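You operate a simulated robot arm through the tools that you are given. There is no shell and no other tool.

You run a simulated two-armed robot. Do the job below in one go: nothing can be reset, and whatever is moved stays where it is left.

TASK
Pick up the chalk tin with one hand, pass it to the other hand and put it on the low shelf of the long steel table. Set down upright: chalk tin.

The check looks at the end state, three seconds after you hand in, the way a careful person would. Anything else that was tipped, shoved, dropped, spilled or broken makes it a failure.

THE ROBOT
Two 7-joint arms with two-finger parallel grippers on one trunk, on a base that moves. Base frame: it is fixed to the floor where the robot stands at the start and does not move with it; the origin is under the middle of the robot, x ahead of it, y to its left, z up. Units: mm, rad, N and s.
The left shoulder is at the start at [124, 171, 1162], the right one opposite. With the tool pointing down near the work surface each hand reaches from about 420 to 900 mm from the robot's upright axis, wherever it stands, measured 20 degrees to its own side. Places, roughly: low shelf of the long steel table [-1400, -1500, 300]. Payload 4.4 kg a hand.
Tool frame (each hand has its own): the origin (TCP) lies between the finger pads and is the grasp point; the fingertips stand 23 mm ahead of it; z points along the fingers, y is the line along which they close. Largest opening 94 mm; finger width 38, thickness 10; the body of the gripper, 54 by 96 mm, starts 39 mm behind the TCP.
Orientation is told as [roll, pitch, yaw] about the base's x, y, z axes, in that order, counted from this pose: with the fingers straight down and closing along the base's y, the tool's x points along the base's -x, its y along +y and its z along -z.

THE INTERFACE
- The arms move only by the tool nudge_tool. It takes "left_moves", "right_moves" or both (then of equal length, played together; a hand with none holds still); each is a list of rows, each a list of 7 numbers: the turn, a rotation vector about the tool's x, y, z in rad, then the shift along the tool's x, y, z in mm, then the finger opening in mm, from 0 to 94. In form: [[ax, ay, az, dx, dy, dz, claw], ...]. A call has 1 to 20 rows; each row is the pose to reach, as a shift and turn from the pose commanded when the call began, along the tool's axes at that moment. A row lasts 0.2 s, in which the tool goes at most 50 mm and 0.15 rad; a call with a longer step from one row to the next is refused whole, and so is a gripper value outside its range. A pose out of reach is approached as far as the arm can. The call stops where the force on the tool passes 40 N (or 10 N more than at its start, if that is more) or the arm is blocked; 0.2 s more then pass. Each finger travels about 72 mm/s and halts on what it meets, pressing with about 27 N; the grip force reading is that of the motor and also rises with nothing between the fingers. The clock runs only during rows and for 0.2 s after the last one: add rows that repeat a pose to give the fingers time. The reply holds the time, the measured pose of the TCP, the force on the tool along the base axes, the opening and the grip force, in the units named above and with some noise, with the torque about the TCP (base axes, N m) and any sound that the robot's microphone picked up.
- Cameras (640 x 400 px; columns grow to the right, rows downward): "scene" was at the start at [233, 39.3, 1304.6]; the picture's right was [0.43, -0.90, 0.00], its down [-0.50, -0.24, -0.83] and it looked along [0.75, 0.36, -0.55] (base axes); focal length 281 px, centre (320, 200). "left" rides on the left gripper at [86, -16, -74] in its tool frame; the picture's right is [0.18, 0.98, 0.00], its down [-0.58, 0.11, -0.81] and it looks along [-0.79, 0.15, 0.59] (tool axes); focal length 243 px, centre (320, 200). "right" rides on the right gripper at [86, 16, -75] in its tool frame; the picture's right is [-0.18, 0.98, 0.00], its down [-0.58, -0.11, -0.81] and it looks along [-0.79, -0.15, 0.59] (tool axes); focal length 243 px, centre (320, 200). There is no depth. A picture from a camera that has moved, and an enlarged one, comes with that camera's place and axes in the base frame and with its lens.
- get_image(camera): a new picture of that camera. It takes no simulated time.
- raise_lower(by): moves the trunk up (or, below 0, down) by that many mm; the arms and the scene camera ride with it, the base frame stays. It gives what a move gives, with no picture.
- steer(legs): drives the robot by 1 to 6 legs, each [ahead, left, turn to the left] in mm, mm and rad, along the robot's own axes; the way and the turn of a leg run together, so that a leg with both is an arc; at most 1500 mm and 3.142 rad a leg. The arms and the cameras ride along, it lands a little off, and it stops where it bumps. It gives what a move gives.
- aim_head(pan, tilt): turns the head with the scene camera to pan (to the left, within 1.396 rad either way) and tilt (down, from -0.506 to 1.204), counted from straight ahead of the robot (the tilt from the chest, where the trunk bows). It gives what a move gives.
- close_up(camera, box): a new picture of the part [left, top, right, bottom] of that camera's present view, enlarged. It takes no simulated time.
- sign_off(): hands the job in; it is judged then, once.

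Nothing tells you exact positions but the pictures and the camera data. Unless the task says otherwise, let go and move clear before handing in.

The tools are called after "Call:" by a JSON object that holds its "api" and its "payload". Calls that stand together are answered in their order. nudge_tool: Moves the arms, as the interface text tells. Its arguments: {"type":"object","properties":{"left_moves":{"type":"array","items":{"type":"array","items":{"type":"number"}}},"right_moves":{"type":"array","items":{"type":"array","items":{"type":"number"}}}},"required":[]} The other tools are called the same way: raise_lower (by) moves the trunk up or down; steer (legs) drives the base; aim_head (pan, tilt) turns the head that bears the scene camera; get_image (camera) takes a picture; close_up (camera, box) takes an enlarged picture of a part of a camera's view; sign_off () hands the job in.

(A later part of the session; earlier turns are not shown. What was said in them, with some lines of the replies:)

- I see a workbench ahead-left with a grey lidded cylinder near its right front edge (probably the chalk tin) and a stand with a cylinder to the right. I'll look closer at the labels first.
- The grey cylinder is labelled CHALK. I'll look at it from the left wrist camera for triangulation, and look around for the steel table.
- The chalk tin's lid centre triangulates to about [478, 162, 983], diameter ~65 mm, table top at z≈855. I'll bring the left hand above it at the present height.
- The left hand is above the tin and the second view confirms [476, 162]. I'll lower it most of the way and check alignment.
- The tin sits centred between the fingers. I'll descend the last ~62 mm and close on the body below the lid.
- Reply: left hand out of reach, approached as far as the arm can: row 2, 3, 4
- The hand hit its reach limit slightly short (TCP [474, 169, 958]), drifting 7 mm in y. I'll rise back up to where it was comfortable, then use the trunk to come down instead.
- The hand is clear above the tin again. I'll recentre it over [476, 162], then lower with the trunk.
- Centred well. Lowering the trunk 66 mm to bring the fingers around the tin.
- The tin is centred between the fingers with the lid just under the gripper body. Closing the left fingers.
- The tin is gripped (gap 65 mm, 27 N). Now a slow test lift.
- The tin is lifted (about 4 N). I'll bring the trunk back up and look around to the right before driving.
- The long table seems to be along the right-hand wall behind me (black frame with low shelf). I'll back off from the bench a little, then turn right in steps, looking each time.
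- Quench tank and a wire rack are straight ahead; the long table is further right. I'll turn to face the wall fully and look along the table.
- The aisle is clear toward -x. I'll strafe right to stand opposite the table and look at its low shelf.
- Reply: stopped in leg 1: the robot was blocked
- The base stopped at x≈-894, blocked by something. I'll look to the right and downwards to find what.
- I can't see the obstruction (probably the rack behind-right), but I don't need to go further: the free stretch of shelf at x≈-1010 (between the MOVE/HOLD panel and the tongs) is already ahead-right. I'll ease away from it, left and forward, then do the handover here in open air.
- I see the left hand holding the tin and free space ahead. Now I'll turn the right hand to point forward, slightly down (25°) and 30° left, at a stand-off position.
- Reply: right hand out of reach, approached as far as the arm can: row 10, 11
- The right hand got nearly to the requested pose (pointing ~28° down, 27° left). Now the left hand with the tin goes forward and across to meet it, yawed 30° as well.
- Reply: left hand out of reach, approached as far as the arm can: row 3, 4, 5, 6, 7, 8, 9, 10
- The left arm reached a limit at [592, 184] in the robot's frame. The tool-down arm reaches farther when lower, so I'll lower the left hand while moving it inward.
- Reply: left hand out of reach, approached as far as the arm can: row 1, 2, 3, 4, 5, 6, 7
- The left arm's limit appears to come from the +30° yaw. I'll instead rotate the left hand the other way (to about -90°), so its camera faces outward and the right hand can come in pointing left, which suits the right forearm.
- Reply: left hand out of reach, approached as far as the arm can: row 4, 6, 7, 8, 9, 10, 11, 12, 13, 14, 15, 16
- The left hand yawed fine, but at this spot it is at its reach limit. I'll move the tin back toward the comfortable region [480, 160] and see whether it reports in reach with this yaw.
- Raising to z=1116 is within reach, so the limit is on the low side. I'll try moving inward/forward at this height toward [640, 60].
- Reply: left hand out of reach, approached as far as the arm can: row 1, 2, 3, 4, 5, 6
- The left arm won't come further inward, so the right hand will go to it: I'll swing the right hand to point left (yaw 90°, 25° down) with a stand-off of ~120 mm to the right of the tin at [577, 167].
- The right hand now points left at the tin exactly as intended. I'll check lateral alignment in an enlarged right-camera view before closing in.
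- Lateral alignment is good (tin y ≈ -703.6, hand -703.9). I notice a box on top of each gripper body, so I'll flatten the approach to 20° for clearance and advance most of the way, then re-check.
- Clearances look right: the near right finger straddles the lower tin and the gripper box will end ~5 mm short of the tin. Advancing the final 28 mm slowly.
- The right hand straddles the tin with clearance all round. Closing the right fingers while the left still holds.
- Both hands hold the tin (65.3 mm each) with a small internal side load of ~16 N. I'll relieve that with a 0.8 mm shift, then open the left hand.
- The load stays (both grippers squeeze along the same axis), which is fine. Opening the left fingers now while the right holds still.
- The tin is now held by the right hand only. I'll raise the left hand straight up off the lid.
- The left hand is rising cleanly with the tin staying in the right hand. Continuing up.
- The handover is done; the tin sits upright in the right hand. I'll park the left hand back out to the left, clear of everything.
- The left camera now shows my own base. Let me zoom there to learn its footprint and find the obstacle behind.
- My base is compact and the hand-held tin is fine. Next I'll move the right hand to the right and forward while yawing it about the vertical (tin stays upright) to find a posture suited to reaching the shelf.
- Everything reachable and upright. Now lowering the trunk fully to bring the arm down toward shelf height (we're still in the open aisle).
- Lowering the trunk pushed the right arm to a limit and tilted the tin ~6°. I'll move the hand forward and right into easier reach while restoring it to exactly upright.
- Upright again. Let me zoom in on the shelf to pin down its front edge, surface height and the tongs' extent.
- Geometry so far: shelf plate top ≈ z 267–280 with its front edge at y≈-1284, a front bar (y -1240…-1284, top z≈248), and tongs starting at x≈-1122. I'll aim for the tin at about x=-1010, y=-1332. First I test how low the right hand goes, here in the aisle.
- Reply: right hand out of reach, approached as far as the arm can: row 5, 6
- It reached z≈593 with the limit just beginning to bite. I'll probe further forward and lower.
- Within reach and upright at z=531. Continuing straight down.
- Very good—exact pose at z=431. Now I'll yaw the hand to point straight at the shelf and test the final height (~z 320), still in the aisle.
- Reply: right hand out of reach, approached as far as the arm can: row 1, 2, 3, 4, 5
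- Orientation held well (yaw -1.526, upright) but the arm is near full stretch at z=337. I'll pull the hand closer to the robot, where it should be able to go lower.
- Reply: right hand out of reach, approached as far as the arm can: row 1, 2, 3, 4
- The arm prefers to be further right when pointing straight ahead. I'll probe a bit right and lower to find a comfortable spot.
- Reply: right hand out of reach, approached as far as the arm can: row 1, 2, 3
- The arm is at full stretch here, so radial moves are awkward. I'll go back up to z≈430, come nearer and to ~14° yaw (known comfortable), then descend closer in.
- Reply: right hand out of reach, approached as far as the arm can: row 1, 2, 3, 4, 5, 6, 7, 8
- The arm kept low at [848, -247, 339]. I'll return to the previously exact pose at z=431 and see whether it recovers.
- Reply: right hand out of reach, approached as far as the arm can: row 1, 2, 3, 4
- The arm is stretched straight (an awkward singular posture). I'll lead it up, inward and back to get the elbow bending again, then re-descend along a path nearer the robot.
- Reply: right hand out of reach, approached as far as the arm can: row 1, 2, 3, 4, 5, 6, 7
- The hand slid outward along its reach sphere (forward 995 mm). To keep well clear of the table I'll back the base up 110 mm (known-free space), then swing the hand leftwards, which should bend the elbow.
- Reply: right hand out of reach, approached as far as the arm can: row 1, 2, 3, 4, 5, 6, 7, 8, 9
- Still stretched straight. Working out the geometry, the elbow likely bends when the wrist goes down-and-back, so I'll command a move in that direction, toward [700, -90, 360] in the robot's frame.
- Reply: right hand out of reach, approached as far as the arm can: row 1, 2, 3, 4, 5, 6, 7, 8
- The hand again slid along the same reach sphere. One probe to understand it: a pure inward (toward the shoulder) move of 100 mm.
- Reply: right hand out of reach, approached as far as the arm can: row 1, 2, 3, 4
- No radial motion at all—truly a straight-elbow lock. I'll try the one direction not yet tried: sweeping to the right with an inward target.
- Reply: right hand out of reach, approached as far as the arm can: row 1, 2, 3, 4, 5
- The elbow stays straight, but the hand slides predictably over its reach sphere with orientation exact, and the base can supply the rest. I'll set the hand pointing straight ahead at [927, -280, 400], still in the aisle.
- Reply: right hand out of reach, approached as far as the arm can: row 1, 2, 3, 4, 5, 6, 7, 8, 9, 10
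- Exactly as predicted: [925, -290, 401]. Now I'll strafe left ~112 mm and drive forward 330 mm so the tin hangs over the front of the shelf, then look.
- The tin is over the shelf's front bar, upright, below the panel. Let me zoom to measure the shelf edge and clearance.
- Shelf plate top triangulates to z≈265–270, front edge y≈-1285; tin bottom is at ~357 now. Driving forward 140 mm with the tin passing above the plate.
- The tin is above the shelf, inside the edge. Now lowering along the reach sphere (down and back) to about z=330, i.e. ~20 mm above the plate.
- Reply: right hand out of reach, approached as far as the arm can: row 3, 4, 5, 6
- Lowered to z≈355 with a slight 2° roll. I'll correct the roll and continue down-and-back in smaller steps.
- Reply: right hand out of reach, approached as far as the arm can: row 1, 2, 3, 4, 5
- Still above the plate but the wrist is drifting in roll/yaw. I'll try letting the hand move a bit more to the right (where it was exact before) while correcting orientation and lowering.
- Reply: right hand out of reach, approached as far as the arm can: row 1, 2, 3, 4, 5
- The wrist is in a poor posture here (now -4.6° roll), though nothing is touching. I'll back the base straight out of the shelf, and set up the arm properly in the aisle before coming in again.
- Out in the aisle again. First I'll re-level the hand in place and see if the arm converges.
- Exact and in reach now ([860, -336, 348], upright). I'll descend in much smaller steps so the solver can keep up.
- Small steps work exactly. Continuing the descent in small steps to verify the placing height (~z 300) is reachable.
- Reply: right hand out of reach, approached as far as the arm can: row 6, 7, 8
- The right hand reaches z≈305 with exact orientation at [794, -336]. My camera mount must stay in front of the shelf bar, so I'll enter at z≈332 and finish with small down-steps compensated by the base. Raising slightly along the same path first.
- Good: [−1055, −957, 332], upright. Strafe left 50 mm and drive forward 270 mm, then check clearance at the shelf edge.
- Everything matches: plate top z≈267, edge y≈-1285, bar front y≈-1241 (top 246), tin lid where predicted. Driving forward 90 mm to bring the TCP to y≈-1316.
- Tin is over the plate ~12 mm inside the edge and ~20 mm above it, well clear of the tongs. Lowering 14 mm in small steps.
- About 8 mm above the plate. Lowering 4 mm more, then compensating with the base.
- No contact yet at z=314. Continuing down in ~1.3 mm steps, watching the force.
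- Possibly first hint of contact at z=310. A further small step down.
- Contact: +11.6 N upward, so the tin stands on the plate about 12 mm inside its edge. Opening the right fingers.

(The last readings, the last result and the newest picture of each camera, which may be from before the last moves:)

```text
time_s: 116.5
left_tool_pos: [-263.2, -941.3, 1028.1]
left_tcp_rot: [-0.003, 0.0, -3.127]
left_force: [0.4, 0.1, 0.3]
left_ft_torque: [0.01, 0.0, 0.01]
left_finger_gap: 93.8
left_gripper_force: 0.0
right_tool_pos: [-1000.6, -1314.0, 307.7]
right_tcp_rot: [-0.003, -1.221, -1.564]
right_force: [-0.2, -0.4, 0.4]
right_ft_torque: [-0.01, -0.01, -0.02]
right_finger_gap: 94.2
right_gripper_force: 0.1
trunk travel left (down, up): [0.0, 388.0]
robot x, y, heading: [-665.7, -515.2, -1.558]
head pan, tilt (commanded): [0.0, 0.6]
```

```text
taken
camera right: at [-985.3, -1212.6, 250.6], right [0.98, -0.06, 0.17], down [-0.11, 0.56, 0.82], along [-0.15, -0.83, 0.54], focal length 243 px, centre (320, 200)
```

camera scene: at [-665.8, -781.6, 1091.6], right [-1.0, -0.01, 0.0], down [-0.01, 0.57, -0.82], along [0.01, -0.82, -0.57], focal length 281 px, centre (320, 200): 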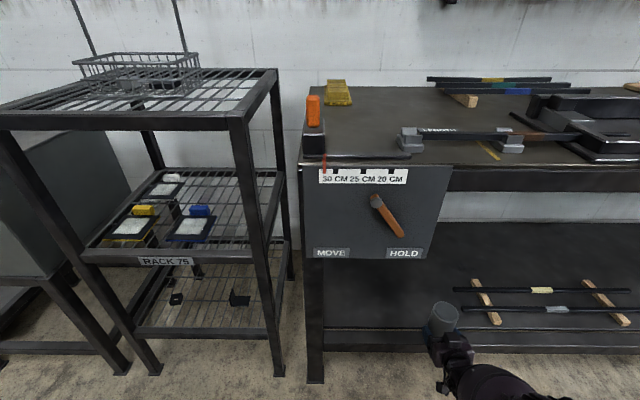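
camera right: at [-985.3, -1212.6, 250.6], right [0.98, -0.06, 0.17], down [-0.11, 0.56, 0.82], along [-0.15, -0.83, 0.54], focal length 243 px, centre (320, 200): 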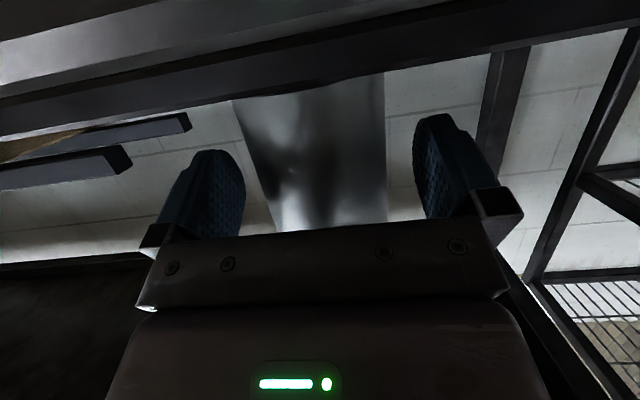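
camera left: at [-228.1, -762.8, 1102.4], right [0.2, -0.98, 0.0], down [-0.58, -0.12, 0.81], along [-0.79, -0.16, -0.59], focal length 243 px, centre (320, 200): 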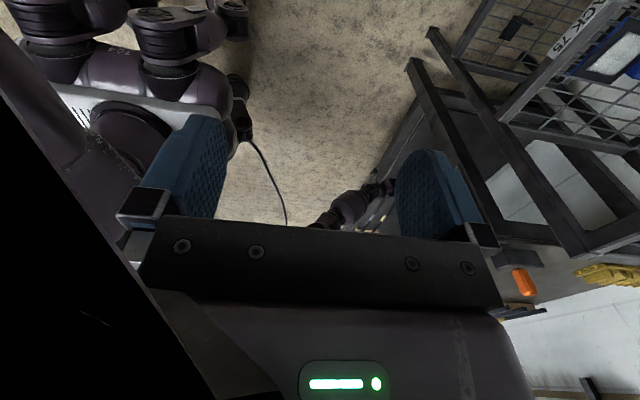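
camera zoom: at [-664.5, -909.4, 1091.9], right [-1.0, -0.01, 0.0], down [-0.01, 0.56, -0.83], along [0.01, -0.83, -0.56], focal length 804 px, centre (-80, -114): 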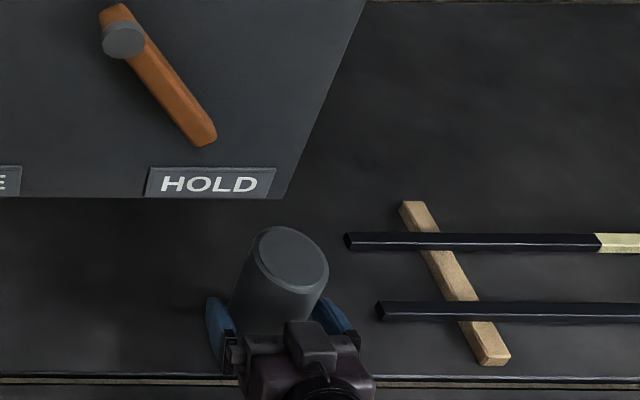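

The tin stands free between the open fingers. Backing the base straight out, first 70 mm.

Call:
{"api": "steer", "payload": {"legs": [[-70, 0, 0]]}}

Call:
{"api": "close_up", "payload": {"camera": "scene", "box": [360, 220, 560, 390]}}

Call:
{"api": "get_image", "payload": {"camera": "right"}}

```text
time_s: 117.5
left_tool_pos: [-265.8, -871.9, 1028.3]
left_tcp_rot: [-0.001, 0.001, -3.129]
left_force: [-0.1, 0.6, -0.1]
left_ft_torque: [-0.01, 0.0, -0.03]
left_finger_gap: 94.1
left_gripper_force: 0.0
right_tool_pos: [-1001.5, -1243.5, 308.0]
right_tcp_rot: [-0.004, -1.223, -1.565]
right_force: [-0.7, -0.3, 0.8]
right_ft_torque: [0.03, -0.02, 0.01]
right_finger_gap: 94.1
right_gripper_force: 0.1
trunk travel left (down, up): [0.0, 388.0]
robot x, y, heading: [-668.4, -446.6, -1.565]
head pan, tilt (commanded): [0.0, 0.6]
```

```text
2.35 times, centred on (460, 305) of scene
camera zoom: at [-665.2, -839.5, 1092.1], right [-1.0, -0.01, 0.0], down [-0.01, 0.56, -0.83], along [0.01, -0.83, -0.56], focal length 662 px, centre (-9, -47)
```

zoom: 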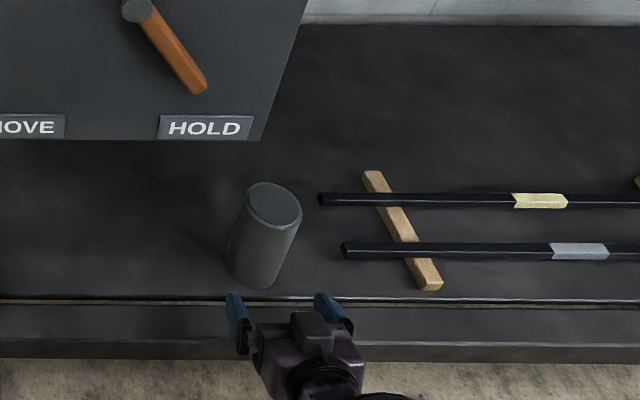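

```text
taken
camera right: at [-986.0, -1143.2, 251.1], right [0.98, -0.06, 0.17], down [-0.11, 0.56, 0.82], along [-0.15, -0.83, 0.54], focal length 243 px, centre (320, 200)
```

right: 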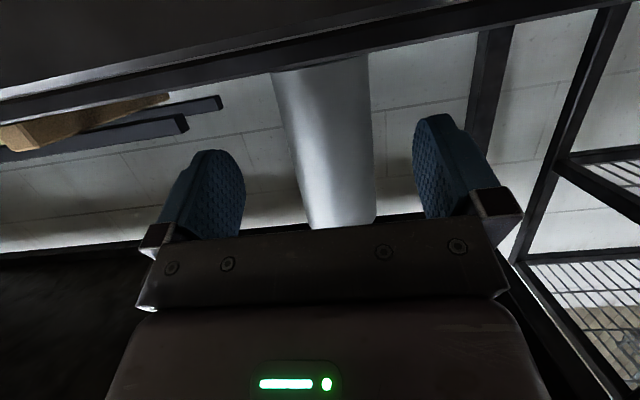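

The tin stands upright on the shelf, fully on the plate, and the fingers are clear. Backing away further and taking a final look.

Call:
{"api": "steer", "payload": {"legs": [[-320, 0, 0]]}}

Call:
{"api": "get_image", "payload": {"camera": "scene"}}

Call:
{"api": "close_up", "payload": {"camera": "scene", "box": [330, 170, 530, 310]}}

```text
time_s: 119.6
left_tool_pos: [-267.0, -552.3, 1027.8]
left_tcp_rot: [0.001, 0.0, -3.126]
left_force: [-0.2, -0.1, -0.4]
left_ft_torque: [-0.02, -0.04, 0.01]
left_finger_gap: 93.9
left_gripper_force: 0.0
right_tool_pos: [-1005.2, -925.4, 306.4]
right_tcp_rot: [-0.004, -1.222, -1.565]
right_force: [-0.1, 0.3, -0.1]
right_ft_torque: [0.03, 0.02, 0.04]
right_finger_gap: 93.8
right_gripper_force: 0.0
trunk travel left (down, up): [0.0, 388.0]
robot x, y, heading: [-674.3, -129.9, -1.558]
head pan, tilt (commanded): [0.0, 0.6]
```

```text
taken
camera scene: at [-667.9, -521.6, 1092.0], right [-1.0, -0.01, 0.0], down [-0.01, 0.56, -0.83], along [0.01, -0.83, -0.56], focal length 281 px, centre (320, 200)
```

scene: 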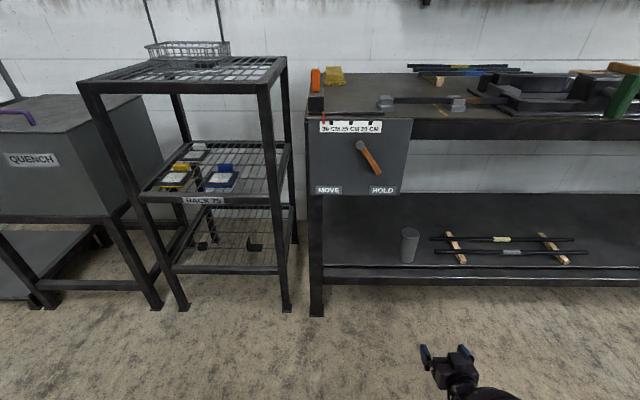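

```text
2.86 times, centred on (430, 240) of scene
camera zoom: at [-667.9, -521.6, 1092.0], right [-1.0, -0.01, 0.0], down [-0.01, 0.56, -0.83], along [0.01, -0.83, -0.56], focal length 804 px, centre (6, 86)
```

zoom: 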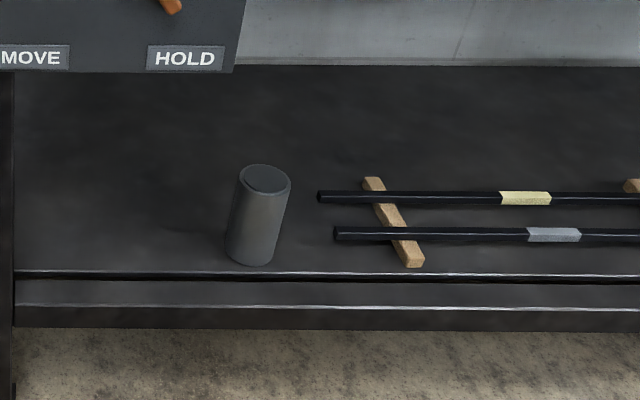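

The tin stands upright and clear, nothing else moved on the shelf. Before signing off I'll look to the right at the place where the base was blocked earlier, to make sure nothing was disturbed.

Call:
{"api": "aim_head", "payload": {"pan": -1.39, "tilt": 0.5}}

Call:
{"api": "get_image", "payload": {"camera": "scene"}}

Call:
{"api": "get_image", "payload": {"camera": "left"}}

```text
time_s: 121.2
left_tool_pos: [-266.3, -552.9, 1027.3]
left_tcp_rot: [-0.001, 0.002, -3.126]
left_force: [0.0, -0.3, -0.1]
left_ft_torque: [-0.04, 0.03, -0.01]
left_finger_gap: 93.9
left_gripper_force: 0.1
right_tool_pos: [-1004.2, -925.9, 307.1]
right_tcp_rot: [-0.004, -1.221, -1.563]
right_force: [0.0, 0.1, 0.8]
right_ft_torque: [0.0, -0.01, 0.05]
right_finger_gap: 93.8
right_gripper_force: 0.1
trunk travel left (down, up): [0.0, 388.0]
robot x, y, heading: [-672.7, -126.8, -1.563]
head pan, tilt (commanded): [-1.389, 0.499]
```

```text
taken
camera scene: at [-758.2, -450.9, 1101.0], right [-0.19, 0.98, 0.0], down [0.47, 0.09, -0.88], along [-0.86, -0.17, -0.48], focal length 281 px, centre (320, 200)
```

scene: 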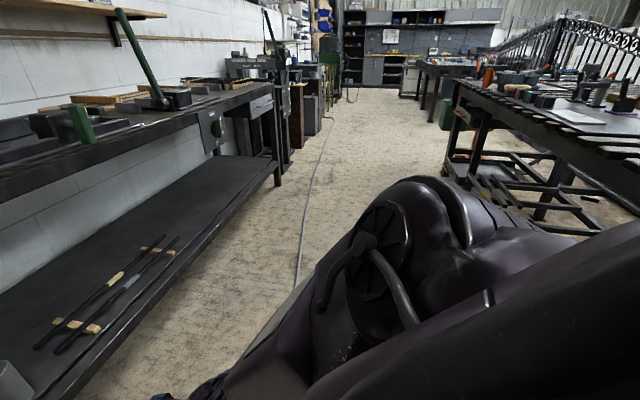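

```text
taken
camera left: at [-180.4, -535.4, 1102.8], right [0.2, -0.98, 0.0], down [-0.58, -0.12, 0.81], along [-0.79, -0.16, -0.59], focal length 243 px, centre (320, 200)
```

left: 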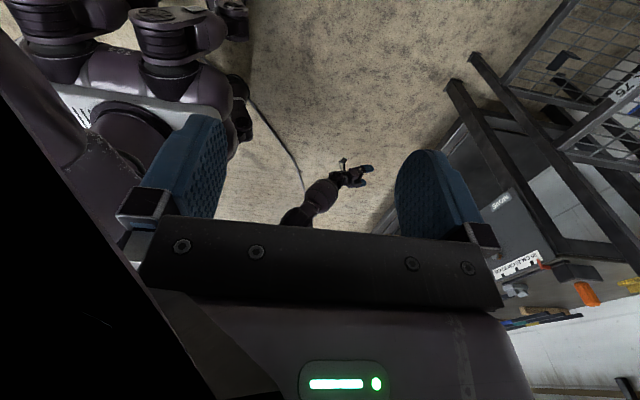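

Nothing looks disturbed from here; a quick zoom at the slatted table on the right to be sure, and one last zoom on the tin.

Call:
{"api": "close_up", "payload": {"camera": "scene", "box": [400, 40, 640, 230]}}

Call:
{"api": "aim_head", "payload": {"pan": -0.35, "tilt": 0.6}}

Call:
{"api": "get_image", "payload": {"camera": "scene"}}

```text
2.11 times, centred on (520, 135) of scene
camera zoom: at [-758.2, -450.9, 1101.0], right [-0.19, 0.98, 0.0], down [0.47, 0.09, -0.88], along [-0.86, -0.17, -0.48], focal length 592 px, centre (-101, 337)
```

zoom: 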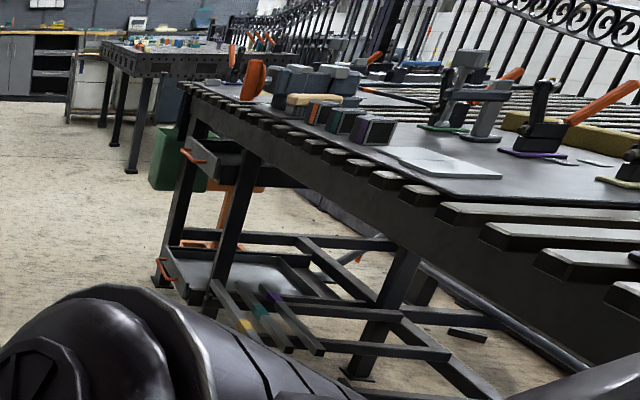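

```text
time_s: 122.4
left_tool_pos: [-267.5, -552.8, 1029.3]
left_tcp_rot: [-0.002, 0.002, -3.126]
left_force: [0.0, 1.0, 0.5]
left_ft_torque: [0.0, 0.01, 0.04]
left_finger_gap: 94.0
left_gripper_force: 0.0
right_tool_pos: [-1004.0, -926.2, 307.8]
right_tcp_rot: [-0.002, -1.221, -1.563]
right_force: [-0.4, 0.9, -0.3]
right_ft_torque: [0.0, 0.0, 0.02]
right_finger_gap: 93.7
right_gripper_force: 0.1
trunk travel left (down, up): [0.0, 388.0]
robot x, y, heading: [-674.7, -127.8, -1.565]
head pan, tilt (commanded): [-0.351, 0.6]
```

```text
taken
camera scene: at [-698.4, -516.7, 1091.9], right [-0.94, 0.33, 0.0], down [0.19, 0.53, -0.83], along [-0.28, -0.78, -0.56], focal length 281 px, centre (320, 200)
```

scene: 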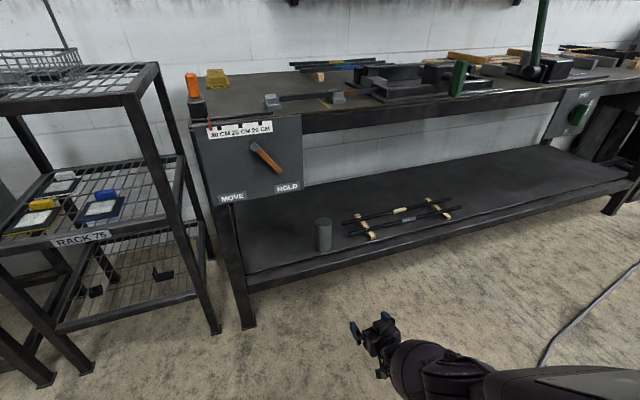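

The chalk tin stands upright on the low shelf of the long steel table. Both hands are open and well clear, and the tongs, tables and racks in view look undisturbed. I'm handing in the job.

Call:
{"api": "sign_off", "payload": {}}

```text
The job is handed in.
```

The chalk tin is standing upright on the low shelf of the long steel table, and I've handed the job in. I don't have the result of the check.

- **Pass:** I picked the tin up with the left hand, moved it to the right hand in mid-air, and placed it with the right hand.
- **Position:** By my estimate from the pictures, it stands at about [-1000, -1330], to the left of the tongs. Its near side is about 12 mm inside the shelf's front edge, so it is fully on the plate but close to the front.
- **Tilting:** While I was setting up the right arm, the tin leaned by up to about 6 degrees in the hand for a few seconds. Its lid was in place at the end.
- **Bump:** Early on, the base stopped against something out of my view while I was moving sideways at about x = -894. I never saw what it was. I looked toward that side afterwards and nothing appeared tipped or moved, though part of it was hidden behind my arm.

Both hands are open and clear of everything.
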